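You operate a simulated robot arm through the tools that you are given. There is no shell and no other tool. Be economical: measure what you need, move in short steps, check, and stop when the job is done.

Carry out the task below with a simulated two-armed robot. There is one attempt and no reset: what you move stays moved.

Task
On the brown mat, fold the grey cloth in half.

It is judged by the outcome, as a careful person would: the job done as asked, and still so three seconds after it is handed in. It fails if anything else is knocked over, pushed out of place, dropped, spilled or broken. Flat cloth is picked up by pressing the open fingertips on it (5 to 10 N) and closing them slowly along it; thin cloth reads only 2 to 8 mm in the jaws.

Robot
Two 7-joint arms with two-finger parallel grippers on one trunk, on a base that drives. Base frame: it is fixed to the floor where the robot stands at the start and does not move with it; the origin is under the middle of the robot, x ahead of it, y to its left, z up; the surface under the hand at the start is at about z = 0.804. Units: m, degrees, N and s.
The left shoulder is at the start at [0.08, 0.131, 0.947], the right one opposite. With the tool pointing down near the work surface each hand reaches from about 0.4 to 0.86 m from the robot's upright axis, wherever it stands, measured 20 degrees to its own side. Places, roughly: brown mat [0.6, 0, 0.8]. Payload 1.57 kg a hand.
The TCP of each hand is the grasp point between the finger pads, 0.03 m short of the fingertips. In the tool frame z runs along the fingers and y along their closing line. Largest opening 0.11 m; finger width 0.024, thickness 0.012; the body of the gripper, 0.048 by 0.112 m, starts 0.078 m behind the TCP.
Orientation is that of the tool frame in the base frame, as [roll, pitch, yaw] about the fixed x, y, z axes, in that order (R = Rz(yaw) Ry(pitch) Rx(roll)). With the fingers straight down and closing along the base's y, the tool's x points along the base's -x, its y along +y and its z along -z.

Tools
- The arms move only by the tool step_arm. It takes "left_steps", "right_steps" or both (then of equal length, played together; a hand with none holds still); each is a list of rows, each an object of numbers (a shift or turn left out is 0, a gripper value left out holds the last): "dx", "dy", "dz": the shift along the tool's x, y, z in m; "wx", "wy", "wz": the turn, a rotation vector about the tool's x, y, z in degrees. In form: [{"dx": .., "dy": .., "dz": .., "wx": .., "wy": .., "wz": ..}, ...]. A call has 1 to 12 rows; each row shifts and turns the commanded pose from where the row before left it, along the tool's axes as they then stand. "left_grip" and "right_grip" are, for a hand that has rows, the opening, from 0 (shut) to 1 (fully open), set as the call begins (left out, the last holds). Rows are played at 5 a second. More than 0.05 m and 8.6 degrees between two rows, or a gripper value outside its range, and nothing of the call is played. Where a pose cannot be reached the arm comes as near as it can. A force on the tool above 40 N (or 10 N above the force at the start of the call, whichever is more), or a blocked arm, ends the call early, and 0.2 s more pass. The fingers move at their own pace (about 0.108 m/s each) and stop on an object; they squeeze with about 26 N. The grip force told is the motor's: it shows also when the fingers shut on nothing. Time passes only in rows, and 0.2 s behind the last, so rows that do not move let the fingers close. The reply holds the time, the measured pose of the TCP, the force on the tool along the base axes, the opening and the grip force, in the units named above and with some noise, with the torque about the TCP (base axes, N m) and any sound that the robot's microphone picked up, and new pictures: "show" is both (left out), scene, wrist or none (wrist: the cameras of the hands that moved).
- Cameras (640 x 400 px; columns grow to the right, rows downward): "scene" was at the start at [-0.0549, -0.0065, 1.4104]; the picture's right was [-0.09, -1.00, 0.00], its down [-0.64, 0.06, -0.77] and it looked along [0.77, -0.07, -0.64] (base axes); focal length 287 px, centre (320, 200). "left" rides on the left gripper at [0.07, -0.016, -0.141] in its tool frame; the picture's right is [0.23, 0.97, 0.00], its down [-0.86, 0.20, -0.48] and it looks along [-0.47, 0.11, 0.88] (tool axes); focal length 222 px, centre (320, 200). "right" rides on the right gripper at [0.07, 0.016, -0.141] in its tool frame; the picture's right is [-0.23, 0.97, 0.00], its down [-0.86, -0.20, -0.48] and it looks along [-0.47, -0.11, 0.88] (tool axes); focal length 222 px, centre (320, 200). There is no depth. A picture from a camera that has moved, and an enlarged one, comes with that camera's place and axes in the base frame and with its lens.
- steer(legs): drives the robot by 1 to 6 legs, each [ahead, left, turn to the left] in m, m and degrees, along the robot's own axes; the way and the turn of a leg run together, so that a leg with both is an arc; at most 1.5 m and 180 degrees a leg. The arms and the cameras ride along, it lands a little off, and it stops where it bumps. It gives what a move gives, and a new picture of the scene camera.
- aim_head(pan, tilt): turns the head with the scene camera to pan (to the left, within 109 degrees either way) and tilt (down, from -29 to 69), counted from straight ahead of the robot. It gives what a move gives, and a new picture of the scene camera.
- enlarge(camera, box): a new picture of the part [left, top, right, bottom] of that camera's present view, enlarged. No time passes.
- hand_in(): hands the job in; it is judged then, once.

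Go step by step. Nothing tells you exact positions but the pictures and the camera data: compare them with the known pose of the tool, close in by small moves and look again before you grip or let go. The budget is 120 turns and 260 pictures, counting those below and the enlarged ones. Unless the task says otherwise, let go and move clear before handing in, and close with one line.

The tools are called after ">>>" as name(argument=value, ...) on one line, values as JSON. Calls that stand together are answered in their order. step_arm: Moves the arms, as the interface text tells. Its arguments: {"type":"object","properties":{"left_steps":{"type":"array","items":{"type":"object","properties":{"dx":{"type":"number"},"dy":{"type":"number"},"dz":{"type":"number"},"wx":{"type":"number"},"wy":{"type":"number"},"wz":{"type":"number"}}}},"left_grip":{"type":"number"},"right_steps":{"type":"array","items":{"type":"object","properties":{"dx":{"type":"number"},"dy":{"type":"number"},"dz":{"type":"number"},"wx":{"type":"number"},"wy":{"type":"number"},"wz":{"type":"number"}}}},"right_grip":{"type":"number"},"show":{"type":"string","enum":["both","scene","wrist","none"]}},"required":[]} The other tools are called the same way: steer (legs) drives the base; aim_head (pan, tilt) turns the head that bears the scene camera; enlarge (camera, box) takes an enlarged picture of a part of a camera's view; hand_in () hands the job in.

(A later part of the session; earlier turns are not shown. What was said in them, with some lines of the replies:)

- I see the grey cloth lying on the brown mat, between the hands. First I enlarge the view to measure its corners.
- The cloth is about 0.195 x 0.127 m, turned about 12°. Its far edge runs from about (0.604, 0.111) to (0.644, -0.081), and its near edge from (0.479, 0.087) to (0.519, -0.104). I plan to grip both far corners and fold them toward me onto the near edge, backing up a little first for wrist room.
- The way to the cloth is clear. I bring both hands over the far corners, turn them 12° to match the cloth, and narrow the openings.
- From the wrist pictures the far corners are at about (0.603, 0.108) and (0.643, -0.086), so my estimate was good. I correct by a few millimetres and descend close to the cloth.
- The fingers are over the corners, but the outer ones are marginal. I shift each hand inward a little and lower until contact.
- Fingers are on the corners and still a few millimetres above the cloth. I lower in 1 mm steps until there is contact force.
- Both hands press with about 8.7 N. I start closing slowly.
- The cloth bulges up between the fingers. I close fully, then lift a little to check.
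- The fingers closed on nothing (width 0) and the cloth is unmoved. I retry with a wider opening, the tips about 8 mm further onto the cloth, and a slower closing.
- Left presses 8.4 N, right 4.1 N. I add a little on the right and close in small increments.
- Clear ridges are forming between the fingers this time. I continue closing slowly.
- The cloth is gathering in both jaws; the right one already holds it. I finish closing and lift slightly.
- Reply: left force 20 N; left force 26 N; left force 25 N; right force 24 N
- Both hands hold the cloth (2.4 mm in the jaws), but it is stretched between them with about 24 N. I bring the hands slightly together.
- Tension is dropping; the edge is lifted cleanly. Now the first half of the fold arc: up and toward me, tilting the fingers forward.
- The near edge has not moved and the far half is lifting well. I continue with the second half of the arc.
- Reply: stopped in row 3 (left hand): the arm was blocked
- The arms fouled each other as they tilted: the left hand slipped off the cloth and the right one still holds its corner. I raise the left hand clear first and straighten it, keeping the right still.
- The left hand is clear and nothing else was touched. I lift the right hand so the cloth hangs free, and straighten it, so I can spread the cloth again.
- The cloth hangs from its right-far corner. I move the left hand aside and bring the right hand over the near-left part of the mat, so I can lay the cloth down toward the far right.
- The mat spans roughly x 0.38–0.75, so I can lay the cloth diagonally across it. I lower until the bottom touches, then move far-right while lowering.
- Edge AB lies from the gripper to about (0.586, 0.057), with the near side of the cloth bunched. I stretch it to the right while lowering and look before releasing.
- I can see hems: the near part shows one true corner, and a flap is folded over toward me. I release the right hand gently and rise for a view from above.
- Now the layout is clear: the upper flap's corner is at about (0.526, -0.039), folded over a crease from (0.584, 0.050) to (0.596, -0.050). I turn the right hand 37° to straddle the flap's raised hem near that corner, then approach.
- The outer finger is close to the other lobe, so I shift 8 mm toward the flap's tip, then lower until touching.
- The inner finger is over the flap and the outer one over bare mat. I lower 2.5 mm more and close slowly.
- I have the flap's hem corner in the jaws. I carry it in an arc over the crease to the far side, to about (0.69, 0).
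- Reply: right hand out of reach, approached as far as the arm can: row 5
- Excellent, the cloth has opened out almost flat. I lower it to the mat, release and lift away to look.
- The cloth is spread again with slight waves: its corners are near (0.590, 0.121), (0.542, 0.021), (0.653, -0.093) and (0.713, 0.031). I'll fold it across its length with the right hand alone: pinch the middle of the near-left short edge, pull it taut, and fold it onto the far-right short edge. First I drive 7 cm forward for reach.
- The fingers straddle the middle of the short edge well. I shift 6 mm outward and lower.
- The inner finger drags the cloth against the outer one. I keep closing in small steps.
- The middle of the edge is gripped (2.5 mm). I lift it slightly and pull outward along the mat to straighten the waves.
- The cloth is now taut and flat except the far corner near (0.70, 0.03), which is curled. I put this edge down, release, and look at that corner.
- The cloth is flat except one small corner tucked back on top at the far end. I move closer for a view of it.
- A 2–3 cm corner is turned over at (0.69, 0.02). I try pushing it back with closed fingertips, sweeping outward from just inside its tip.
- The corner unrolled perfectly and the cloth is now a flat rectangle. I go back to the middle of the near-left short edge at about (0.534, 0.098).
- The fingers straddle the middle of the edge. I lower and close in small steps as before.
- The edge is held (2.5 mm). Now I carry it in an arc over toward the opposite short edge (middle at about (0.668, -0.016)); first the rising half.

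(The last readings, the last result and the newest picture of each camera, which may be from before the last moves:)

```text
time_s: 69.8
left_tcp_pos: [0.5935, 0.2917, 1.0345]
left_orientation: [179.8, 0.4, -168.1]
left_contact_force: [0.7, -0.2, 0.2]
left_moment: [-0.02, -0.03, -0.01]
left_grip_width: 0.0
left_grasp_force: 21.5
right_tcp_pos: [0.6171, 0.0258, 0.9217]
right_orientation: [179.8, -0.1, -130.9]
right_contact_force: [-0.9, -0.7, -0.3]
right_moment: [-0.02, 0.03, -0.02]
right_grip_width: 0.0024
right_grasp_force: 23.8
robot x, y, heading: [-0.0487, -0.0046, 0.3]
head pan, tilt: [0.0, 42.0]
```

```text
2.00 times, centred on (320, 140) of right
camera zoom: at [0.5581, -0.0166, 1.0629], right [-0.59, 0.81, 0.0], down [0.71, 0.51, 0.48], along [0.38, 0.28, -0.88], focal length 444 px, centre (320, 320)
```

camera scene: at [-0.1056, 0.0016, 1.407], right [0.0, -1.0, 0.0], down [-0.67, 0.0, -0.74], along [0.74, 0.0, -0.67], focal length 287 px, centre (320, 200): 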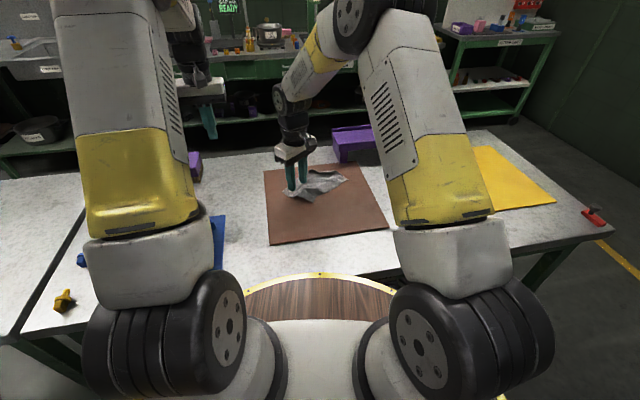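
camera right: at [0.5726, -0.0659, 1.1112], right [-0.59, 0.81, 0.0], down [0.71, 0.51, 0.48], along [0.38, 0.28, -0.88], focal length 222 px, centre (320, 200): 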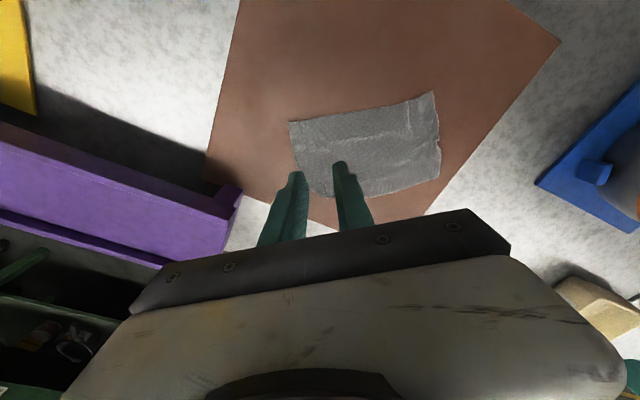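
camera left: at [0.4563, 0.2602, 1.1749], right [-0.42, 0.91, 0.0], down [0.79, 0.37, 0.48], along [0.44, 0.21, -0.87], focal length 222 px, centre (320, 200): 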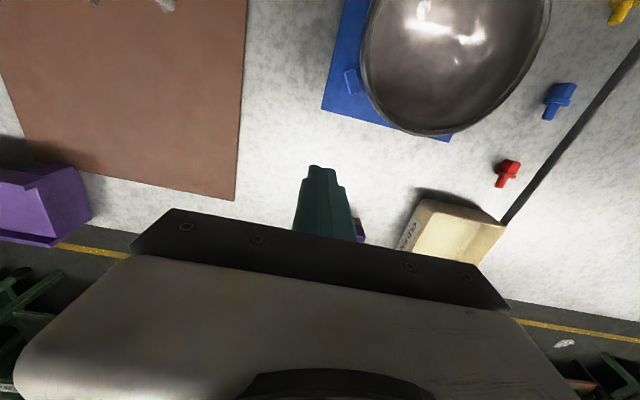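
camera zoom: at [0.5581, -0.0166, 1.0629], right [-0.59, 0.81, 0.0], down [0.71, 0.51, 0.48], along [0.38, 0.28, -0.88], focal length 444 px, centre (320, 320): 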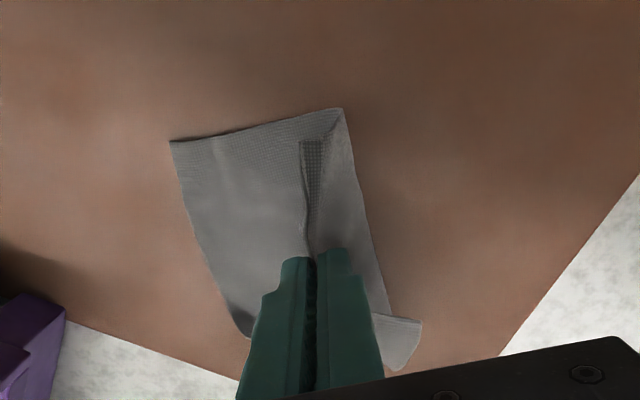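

The fold is forming cleanly along the middle. I complete the arc and lower onto the opposite edge.

>>> step_arm(right_steps=[{"dy": -0.026, "dz": 0.014}, {"dy": -0.02, "dz": 0.018}, {"dy": -0.014, "dz": 0.018}, {"dy": -0.006, "dz": 0.014}, {}], show="none")

>>> enlarge(camera="scene", box=[254, 150, 382, 230])

>>> enlarge(camera="right", box=[160, 40, 480, 240])

```text
time_s: 71.0
left_tcp_pos: [0.5935, 0.2911, 1.036]
left_orientation: [179.9, 0.4, -168.1]
left_contact_force: [0.2, 0.3, 1.3]
left_moment: [0.02, 0.03, 0.01]
left_grip_width: 0.0
left_grasp_force: 21.6
right_tcp_pos: [0.6668, -0.0181, 0.8548]
right_orientation: [179.8, -0.3, -131.0]
right_contact_force: [-0.6, -0.1, -0.2]
right_moment: [0.0, -0.03, 0.03]
right_grip_width: 0.0024
right_grasp_force: 23.8
robot x, y, heading: [-0.0507, -0.0013, 0.1]
head pan, tilt: [0.0, 42.0]
```

```text
5.00 times, centred on (318, 190) of scene
camera zoom: at [-0.1055, 0.0016, 1.407], right [0.0, -1.0, 0.0], down [-0.67, 0.0, -0.74], along [0.74, 0.0, -0.67], focal length 1437 px, centre (330, 250)
```

zoom: 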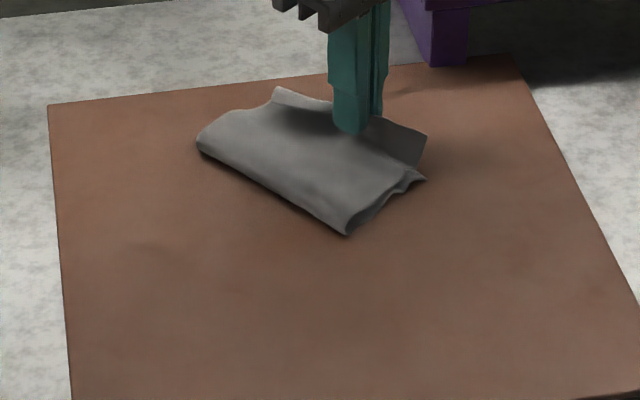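

```text
2.00 times, centred on (320, 140) of right
camera zoom: at [0.6078, -0.0604, 0.9976], right [-0.59, 0.81, 0.0], down [0.71, 0.52, 0.48], along [0.38, 0.28, -0.88], focal length 444 px, centre (320, 320)
```

zoom: 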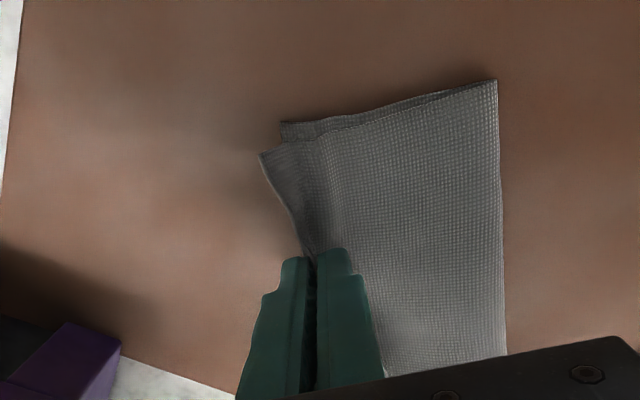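

Nearly aligned; the top corner overshoots by a few millimetres. I back off 3 mm while lowering, then release.

>>> step_arm(right_steps=[{"dy": 0.002, "dz": 0.006}, {"dy": 0.001, "dz": 0.005}, {}], show="none")

>>> step_arm(right_steps=[{}, {}, {"dz": -0.01}, {"dz": -0.03}, {"dz": -0.03}, {"dx": 0.02, "dy": 0.01, "dz": -0.03}, {}], right_grip=0.15, show="none")

>>> enlarge(camera="scene", box=[254, 150, 382, 230])

>>> enlarge(camera="right", box=[160, 40, 480, 240])

```text
time_s: 71.8
left_tcp_pos: [0.5932, 0.2906, 1.0355]
left_orientation: [179.8, 0.4, -168.2]
left_contact_force: [-0.1, -0.6, 0.0]
left_moment: [0.02, -0.01, 0.0]
left_grip_width: 0.0
left_grasp_force: 21.2
right_tcp_pos: [0.6643, -0.0161, 0.845]
right_orientation: [179.8, -0.1, -131.0]
right_contact_force: [0.0, 0.6, 0.0]
right_moment: [0.0, 0.01, -0.01]
right_grip_width: 0.0022
right_grasp_force: 23.4
robot x, y, heading: [-0.049, 0.0007, 0.1]
head pan, tilt: [0.0, 42.0]
```

```text
time_s: 73.4
left_tcp_pos: [0.5933, 0.2916, 1.0348]
left_orientation: [179.9, 0.4, -168.1]
left_contact_force: [0.6, 0.8, -0.9]
left_moment: [-0.02, -0.01, -0.03]
left_grip_width: 0.0
left_grasp_force: 21.5
right_tcp_pos: [0.6447, -0.0245, 0.9436]
right_orientation: [179.8, -0.2, -131.0]
right_contact_force: [-0.6, 0.4, 0.3]
right_moment: [-0.02, -0.03, -0.02]
right_grip_width: 0.0166
right_grasp_force: 0.1
robot x, y, heading: [-0.0505, -0.0035, 0.2]
head pan, tilt: [0.0, 42.0]
```

```text
5.00 times, centred on (318, 190) of scene
camera zoom: at [-0.1055, 0.0016, 1.407], right [0.0, -1.0, 0.0], down [-0.67, 0.0, -0.74], along [0.74, 0.0, -0.67], focal length 1437 px, centre (330, 250)
```

zoom: 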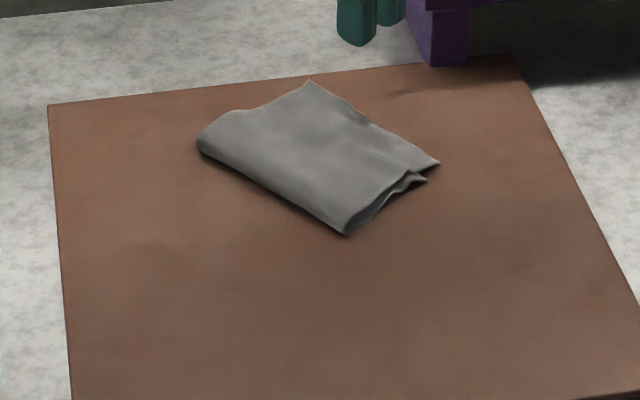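

```text
2.00 times, centred on (320, 140) of right
camera zoom: at [0.5856, -0.0672, 1.0863], right [-0.59, 0.81, 0.0], down [0.71, 0.52, 0.47], along [0.38, 0.28, -0.88], focal length 444 px, centre (320, 320)
```

zoom: 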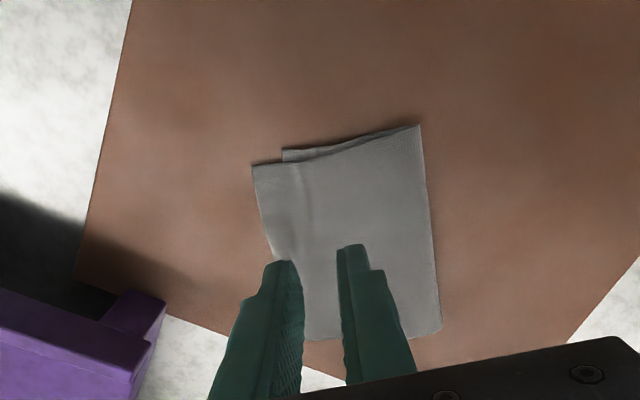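

The cloth is folded in half; the top layer seems to overhang by 1–2 cm on one side. I look at the other side before deciding on a correction.

>>> step_arm(right_steps=[{"dx": -0.045}, {"dx": -0.045}, {}], show="none")

>>> enlarge(camera="right", box=[160, 0, 480, 200])

>>> enlarge(camera="scene", box=[284, 160, 348, 200])

```text
time_s: 74.2
left_tcp_pos: [0.5932, 0.2917, 1.0339]
left_orientation: [179.8, 0.5, -168.1]
left_contact_force: [0.0, -0.2, 0.2]
left_moment: [0.01, 0.0, 0.02]
left_grip_width: 0.0001
left_grasp_force: 21.7
right_tcp_pos: [0.7018, 0.0436, 0.9448]
right_orientation: [179.7, -0.2, -131.0]
right_contact_force: [0.1, 0.2, 0.0]
right_moment: [0.0, -0.03, -0.01]
right_grip_width: 0.0166
right_grasp_force: 0.0
robot x, y, heading: [-0.0509, 0.0025, 0.1]
head pan, tilt: [0.0, 42.0]
```

```text
2.00 times, centred on (320, 100) of right
camera zoom: at [0.6433, 0.0012, 1.0862], right [-0.59, 0.81, 0.0], down [0.71, 0.51, 0.47], along [0.38, 0.28, -0.88], focal length 444 px, centre (320, 400)
```

zoom: 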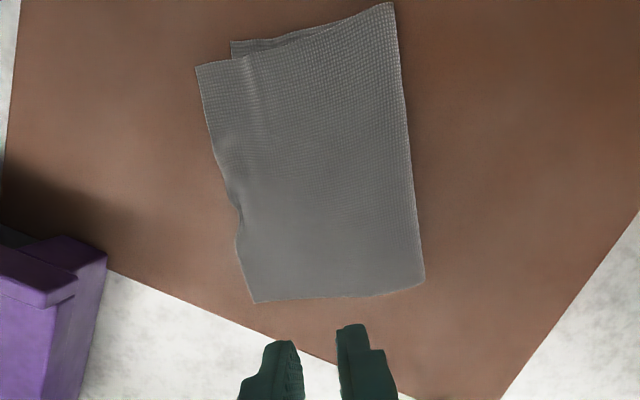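

```text
10.00 times, centred on (316, 180) of scene
camera zoom: at [-0.1056, 0.0016, 1.407], right [0.0, -1.0, 0.0], down [-0.67, 0.0, -0.74], along [0.74, 0.0, -0.67], focal length 2874 px, centre (360, 400)
```

zoom: 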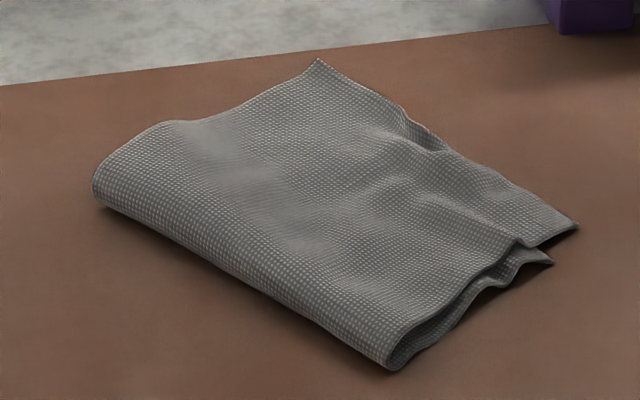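

The top layer overhangs by about 2 cm along its whole edge. I'll press the open fingertips lightly on the middle of the top layer and drag it back toward the fold, so that the fold rolls out by about 1 cm.

>>> step_arm(right_steps=[{"dx": 0.031, "dy": 0.004}, {"dx": 0.031, "dy": 0.004}, {"dz": 0.04}, {"dz": 0.04}, {"dz": 0.014}, {"dz": 0.003}, {}], right_grip=0.45, show="none")

>>> enlarge(camera="scene", box=[270, 150, 366, 210])

```text
time_s: 75.8
left_tcp_pos: [0.5914, 0.2912, 1.0354]
left_orientation: [179.7, 0.4, -168.1]
left_contact_force: [-0.4, 0.9, -0.3]
left_moment: [0.02, 0.01, 0.0]
left_grip_width: 0.0
left_grasp_force: 21.1
right_tcp_pos: [0.6555, 0.0018, 0.8474]
right_orientation: [179.9, -0.2, -130.9]
right_contact_force: [0.1, 0.1, 0.6]
right_moment: [-0.04, -0.01, 0.03]
right_grip_width: 0.0496
right_grasp_force: 0.1
robot x, y, heading: [-0.0484, 0.0006, 0.1]
head pan, tilt: [0.0, 42.0]
```

```text
6.67 times, centred on (318, 180) of scene
camera zoom: at [-0.1055, 0.0016, 1.407], right [0.0, -1.0, 0.0], down [-0.67, 0.0, -0.74], along [0.74, 0.0, -0.67], focal length 1916 px, centre (333, 333)
```

zoom: 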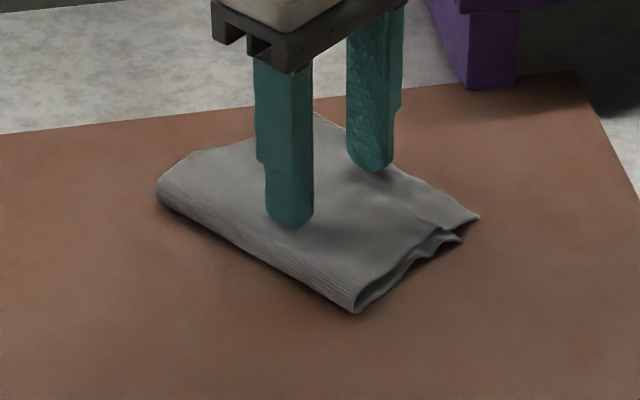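

>>> step_arm(right_steps=[{"dz": 0.002}, {"dz": 0.0015}, {"dz": 0.0015}, {}], show="none")

```text
time_s: 76.8
left_tcp_pos: [0.5939, 0.2917, 1.0342]
left_orientation: [179.7, 0.5, -168.0]
left_contact_force: [-0.3, 0.4, 0.7]
left_moment: [0.03, -0.02, 0.01]
left_grip_width: 0.0
left_grasp_force: 21.9
right_tcp_pos: [0.6568, 0.0018, 0.8424]
right_orientation: [179.8, -0.2, -131.0]
right_contact_force: [-0.4, 0.1, 0.0]
right_moment: [0.02, 0.01, 0.01]
right_grip_width: 0.0495
right_grasp_force: 0.1
robot x, y, heading: [-0.0507, -0.0029, 0.1]
head pan, tilt: [0.0, 42.0]
```

>>> step_arm(right_steps=[{"dz": 0.001}, {"dz": 0.0007}, {}], show="none")

```text
time_s: 77.6
left_tcp_pos: [0.5943, 0.2907, 1.0358]
left_orientation: [179.8, 0.4, -168.1]
left_contact_force: [-0.8, 1.0, -0.1]
left_moment: [-0.01, -0.02, 0.0]
left_grip_width: 0.0
left_grasp_force: 22.0
right_tcp_pos: [0.6573, 0.0015, 0.8407]
right_orientation: [179.9, -0.2, -131.1]
right_contact_force: [-0.7, -0.1, 1.2]
right_moment: [-0.02, 0.02, 0.0]
right_grip_width: 0.0497
right_grasp_force: 0.0
robot x, y, heading: [-0.052, 0.0012, 0.3]
head pan, tilt: [0.0, 42.0]
```

>>> step_arm(right_steps=[{"dz": 0.0005}, {"dy": 0.005}, {"dy": 0.005}, {"dy": 0.005}, {"dy": 0.005}, {}], show="none")

>>> enlarge(camera="scene", box=[270, 150, 366, 210])

>>> enlarge(camera="right", box=[160, 40, 480, 240])

```text
time_s: 79.0
left_tcp_pos: [0.5939, 0.2915, 1.0346]
left_orientation: [179.8, 0.3, -168.1]
left_contact_force: [-0.5, 0.0, -0.3]
left_moment: [0.0, 0.02, 0.01]
left_grip_width: 0.0
left_grasp_force: 20.8
right_tcp_pos: [0.6408, 0.0149, 0.8397]
right_orientation: [179.9, -0.2, -131.0]
right_contact_force: [0.1, 0.3, 0.4]
right_moment: [0.04, -0.02, 0.04]
right_grip_width: 0.0494
right_grasp_force: 0.0
robot x, y, heading: [-0.0502, -0.0025, 0.3]
head pan, tilt: [0.0, 42.0]
```

```text
6.67 times, centred on (318, 180) of scene
camera zoom: at [-0.1055, 0.0016, 1.407], right [0.0, -1.0, 0.0], down [-0.67, 0.0, -0.74], along [0.74, 0.0, -0.67], focal length 1916 px, centre (333, 333)
```

zoom: 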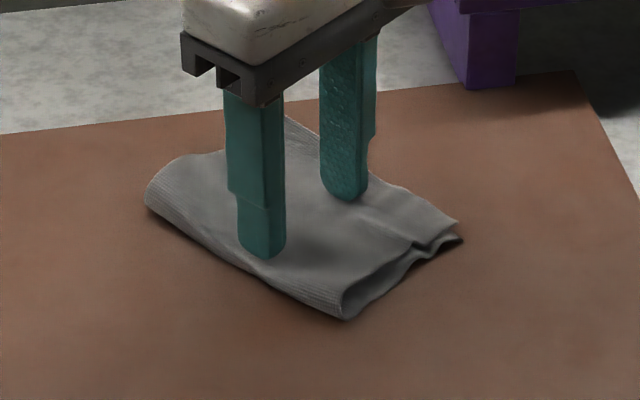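

```text
2.00 times, centred on (320, 140) of right
camera zoom: at [0.5825, -0.0274, 0.982], right [-0.59, 0.81, 0.0], down [0.71, 0.51, 0.48], along [0.38, 0.28, -0.88], focal length 444 px, centre (320, 320)
```

zoom: 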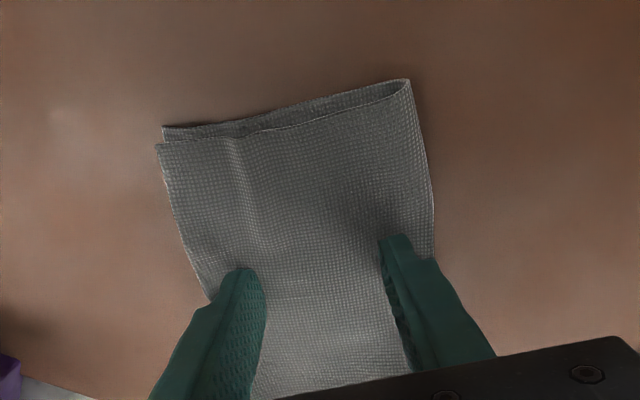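

The drag worked: the edges are now aligned within a few millimetres. I lift straight up and check.

>>> step_arm(right_steps=[{"dz": -0.02}, {"dz": -0.04}, {"dx": -0.03, "dz": -0.04}, {"dx": -0.03}, {}], show="none")

>>> enlarge(camera="scene", box=[270, 150, 366, 210])

>>> enlarge(camera="right", box=[160, 0, 480, 200])

```text
time_s: 80.2
left_tcp_pos: [0.5919, 0.2906, 1.034]
left_orientation: [179.8, 0.4, -168.1]
left_contact_force: [-0.4, 0.0, 0.0]
left_moment: [0.06, 0.0, -0.01]
left_grip_width: 0.0
left_grasp_force: 21.5
right_tcp_pos: [0.6804, 0.0623, 0.9404]
right_orientation: [179.8, -0.2, -131.0]
right_contact_force: [-0.4, -0.5, 0.4]
right_moment: [0.01, 0.01, -0.02]
right_grip_width: 0.0495
right_grasp_force: 0.2
robot x, y, heading: [-0.0519, -0.0021, -0.0]
head pan, tilt: [0.0, 42.0]
```

```text
6.67 times, centred on (318, 180) of scene
camera zoom: at [-0.1056, 0.0016, 1.407], right [0.0, -1.0, 0.0], down [-0.67, 0.0, -0.74], along [0.74, 0.0, -0.67], focal length 1916 px, centre (333, 333)
```

zoom: 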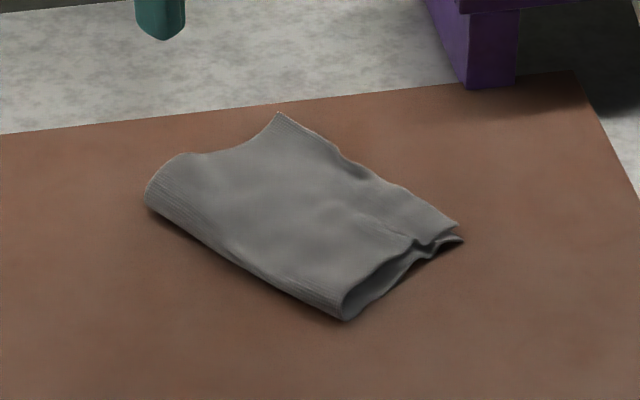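

```text
2.00 times, centred on (320, 100) of right
camera zoom: at [0.6216, 0.0186, 1.0824], right [-0.59, 0.81, 0.0], down [0.71, 0.51, 0.47], along [0.38, 0.28, -0.88], focal length 444 px, centre (320, 400)
```

zoom: 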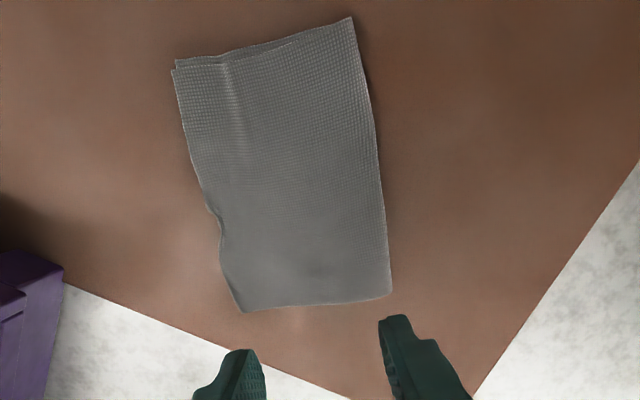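

The alignment is good. The fold is still a soft roll about 1.5 cm high, so I flatten it with gentle presses of the closed fingertips along the fold.

>>> step_arm(right_steps=[{"dx": 0.03, "dy": 0.021}, {"dx": 0.029, "dy": 0.021}, {"dz": 0.045}, {"dz": 0.035}, {"dz": 0.01}, {"dz": 0.007}, {}, {"dz": -0.03}], right_grip=0, show="none")

>>> step_arm(right_steps=[{"dx": -0.035}, {"dz": 0.02}, {"dz": 0.01}, {}, {"dz": -0.03}, {"dx": 0.035}, {"dx": 0.033}, {"dz": 0.02}, {"dz": 0.01}, {}, {"dz": -0.03}], show="none")

>>> enlarge(camera="scene", box=[270, 150, 366, 210])

>>> enlarge(camera="right", box=[160, 40, 480, 240])

```text
time_s: 82.0
left_tcp_pos: [0.5936, 0.291, 1.0358]
left_orientation: [179.8, 0.4, -168.0]
left_contact_force: [-0.6, -0.9, 0.2]
left_moment: [-0.01, 0.01, 0.0]
left_grip_width: 0.0
left_grasp_force: 21.0
right_tcp_pos: [0.6115, 0.0442, 0.8728]
right_orientation: [179.9, -0.2, -131.1]
right_contact_force: [-0.3, -0.5, -0.6]
right_moment: [-0.03, 0.0, -0.04]
right_grip_width: 0.0
right_grasp_force: 21.2
robot x, y, heading: [-0.0505, 0.0017, -0.1]
head pan, tilt: [0.0, 42.0]
```

```text
time_s: 84.4
left_tcp_pos: [0.5939, 0.2911, 1.0351]
left_orientation: [179.8, 0.3, -168.1]
left_contact_force: [0.3, -0.1, 0.3]
left_moment: [-0.01, 0.04, -0.03]
left_grip_width: 0.0
left_grasp_force: 21.0
right_tcp_pos: [0.5886, 0.0193, 0.8739]
right_orientation: [179.8, -0.1, -131.0]
right_contact_force: [-0.4, -0.5, 0.8]
right_moment: [-0.01, 0.03, 0.01]
right_grip_width: 0.0002
right_grasp_force: 21.4
robot x, y, heading: [-0.052, -0.0022, 0.2]
head pan, tilt: [0.0, 42.0]
```

```text
6.67 times, centred on (318, 180) of scene
camera zoom: at [-0.1054, 0.0016, 1.407], right [0.0, -1.0, 0.0], down [-0.67, 0.0, -0.74], along [0.74, 0.0, -0.67], focal length 1916 px, centre (333, 333)
```

zoom: 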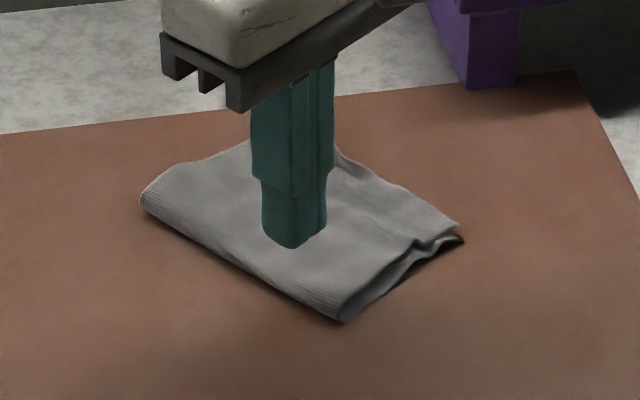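

```text
2.00 times, centred on (320, 140) of right
camera zoom: at [0.5297, -0.024, 1.0162], right [-0.59, 0.81, 0.0], down [0.71, 0.51, 0.48], along [0.38, 0.28, -0.88], focal length 444 px, centre (320, 320)
```

zoom: 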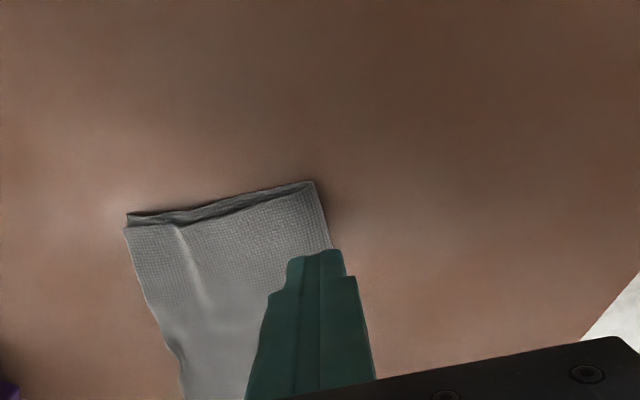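

Flatter, and the edges stay aligned. I raise the right hand well clear and take a final look.

>>> step_arm(right_steps=[{"dz": -0.04}, {"dz": -0.04}, {"dz": -0.04}, {"dx": 0.04, "dy": -0.025}, {"dx": 0.04, "dy": -0.025}, {"dx": 0.04, "dy": -0.025}, {"dx": 0.04, "dy": -0.025}, {}, {}], show="scene")

>>> enlarge(camera="scene", box=[270, 150, 366, 210])

```text
time_s: 86.4
left_tcp_pos: [0.5932, 0.2916, 1.0353]
left_orientation: [179.8, 0.4, -168.0]
left_contact_force: [0.3, -0.9, 0.8]
left_moment: [-0.02, -0.01, 0.02]
left_grip_width: 0.0
left_grasp_force: 21.6
right_tcp_pos: [0.5595, -0.1659, 0.9941]
right_orientation: [179.9, -0.3, -131.0]
right_contact_force: [-0.1, 0.0, -0.1]
right_moment: [0.0, 0.01, -0.01]
right_grip_width: 0.0
right_grasp_force: 21.0
robot x, y, heading: [-0.0495, -0.0004, -0.2]
head pan, tilt: [0.0, 42.0]
camera scene: at [-0.1056, 0.0016, 1.407], right [0.0, -1.0, 0.0], down [-0.67, 0.0, -0.74], along [0.74, 0.0, -0.67], focal length 287 px, centre (320, 200)
```

scene: 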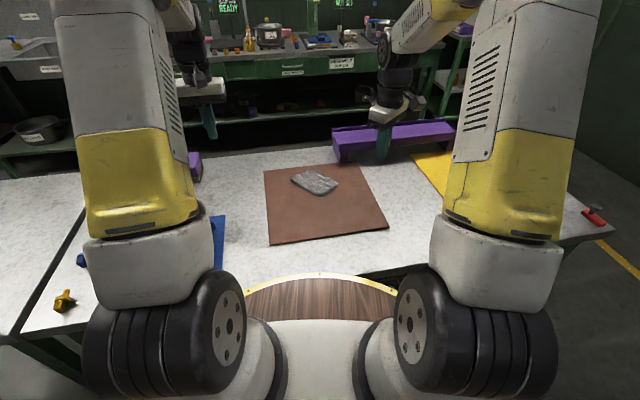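

```text
6.67 times, centred on (318, 180) of scene
camera zoom: at [-0.1056, 0.0016, 1.407], right [0.0, -1.0, 0.0], down [-0.67, 0.0, -0.74], along [0.74, 0.0, -0.67], focal length 1916 px, centre (333, 333)
```

zoom: 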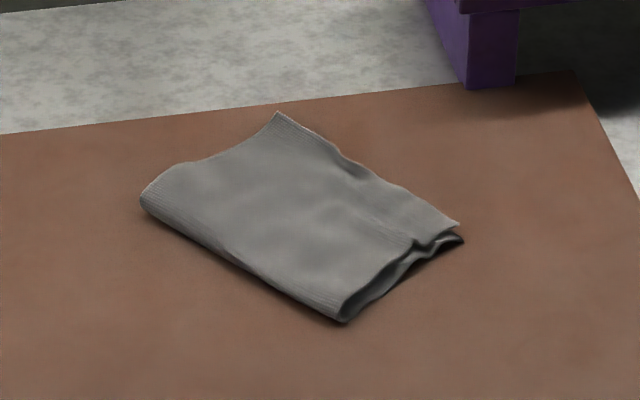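

The cloth lies folded in half on the mat, edges aligned. Both hands are clear and nothing else appears disturbed, so I hand in.

>>> hand_in()

```text
The job is handed in.
```

The grey cloth is folded in half on the brown mat, with its edges aligned to within a few millimetres and both hands clear.
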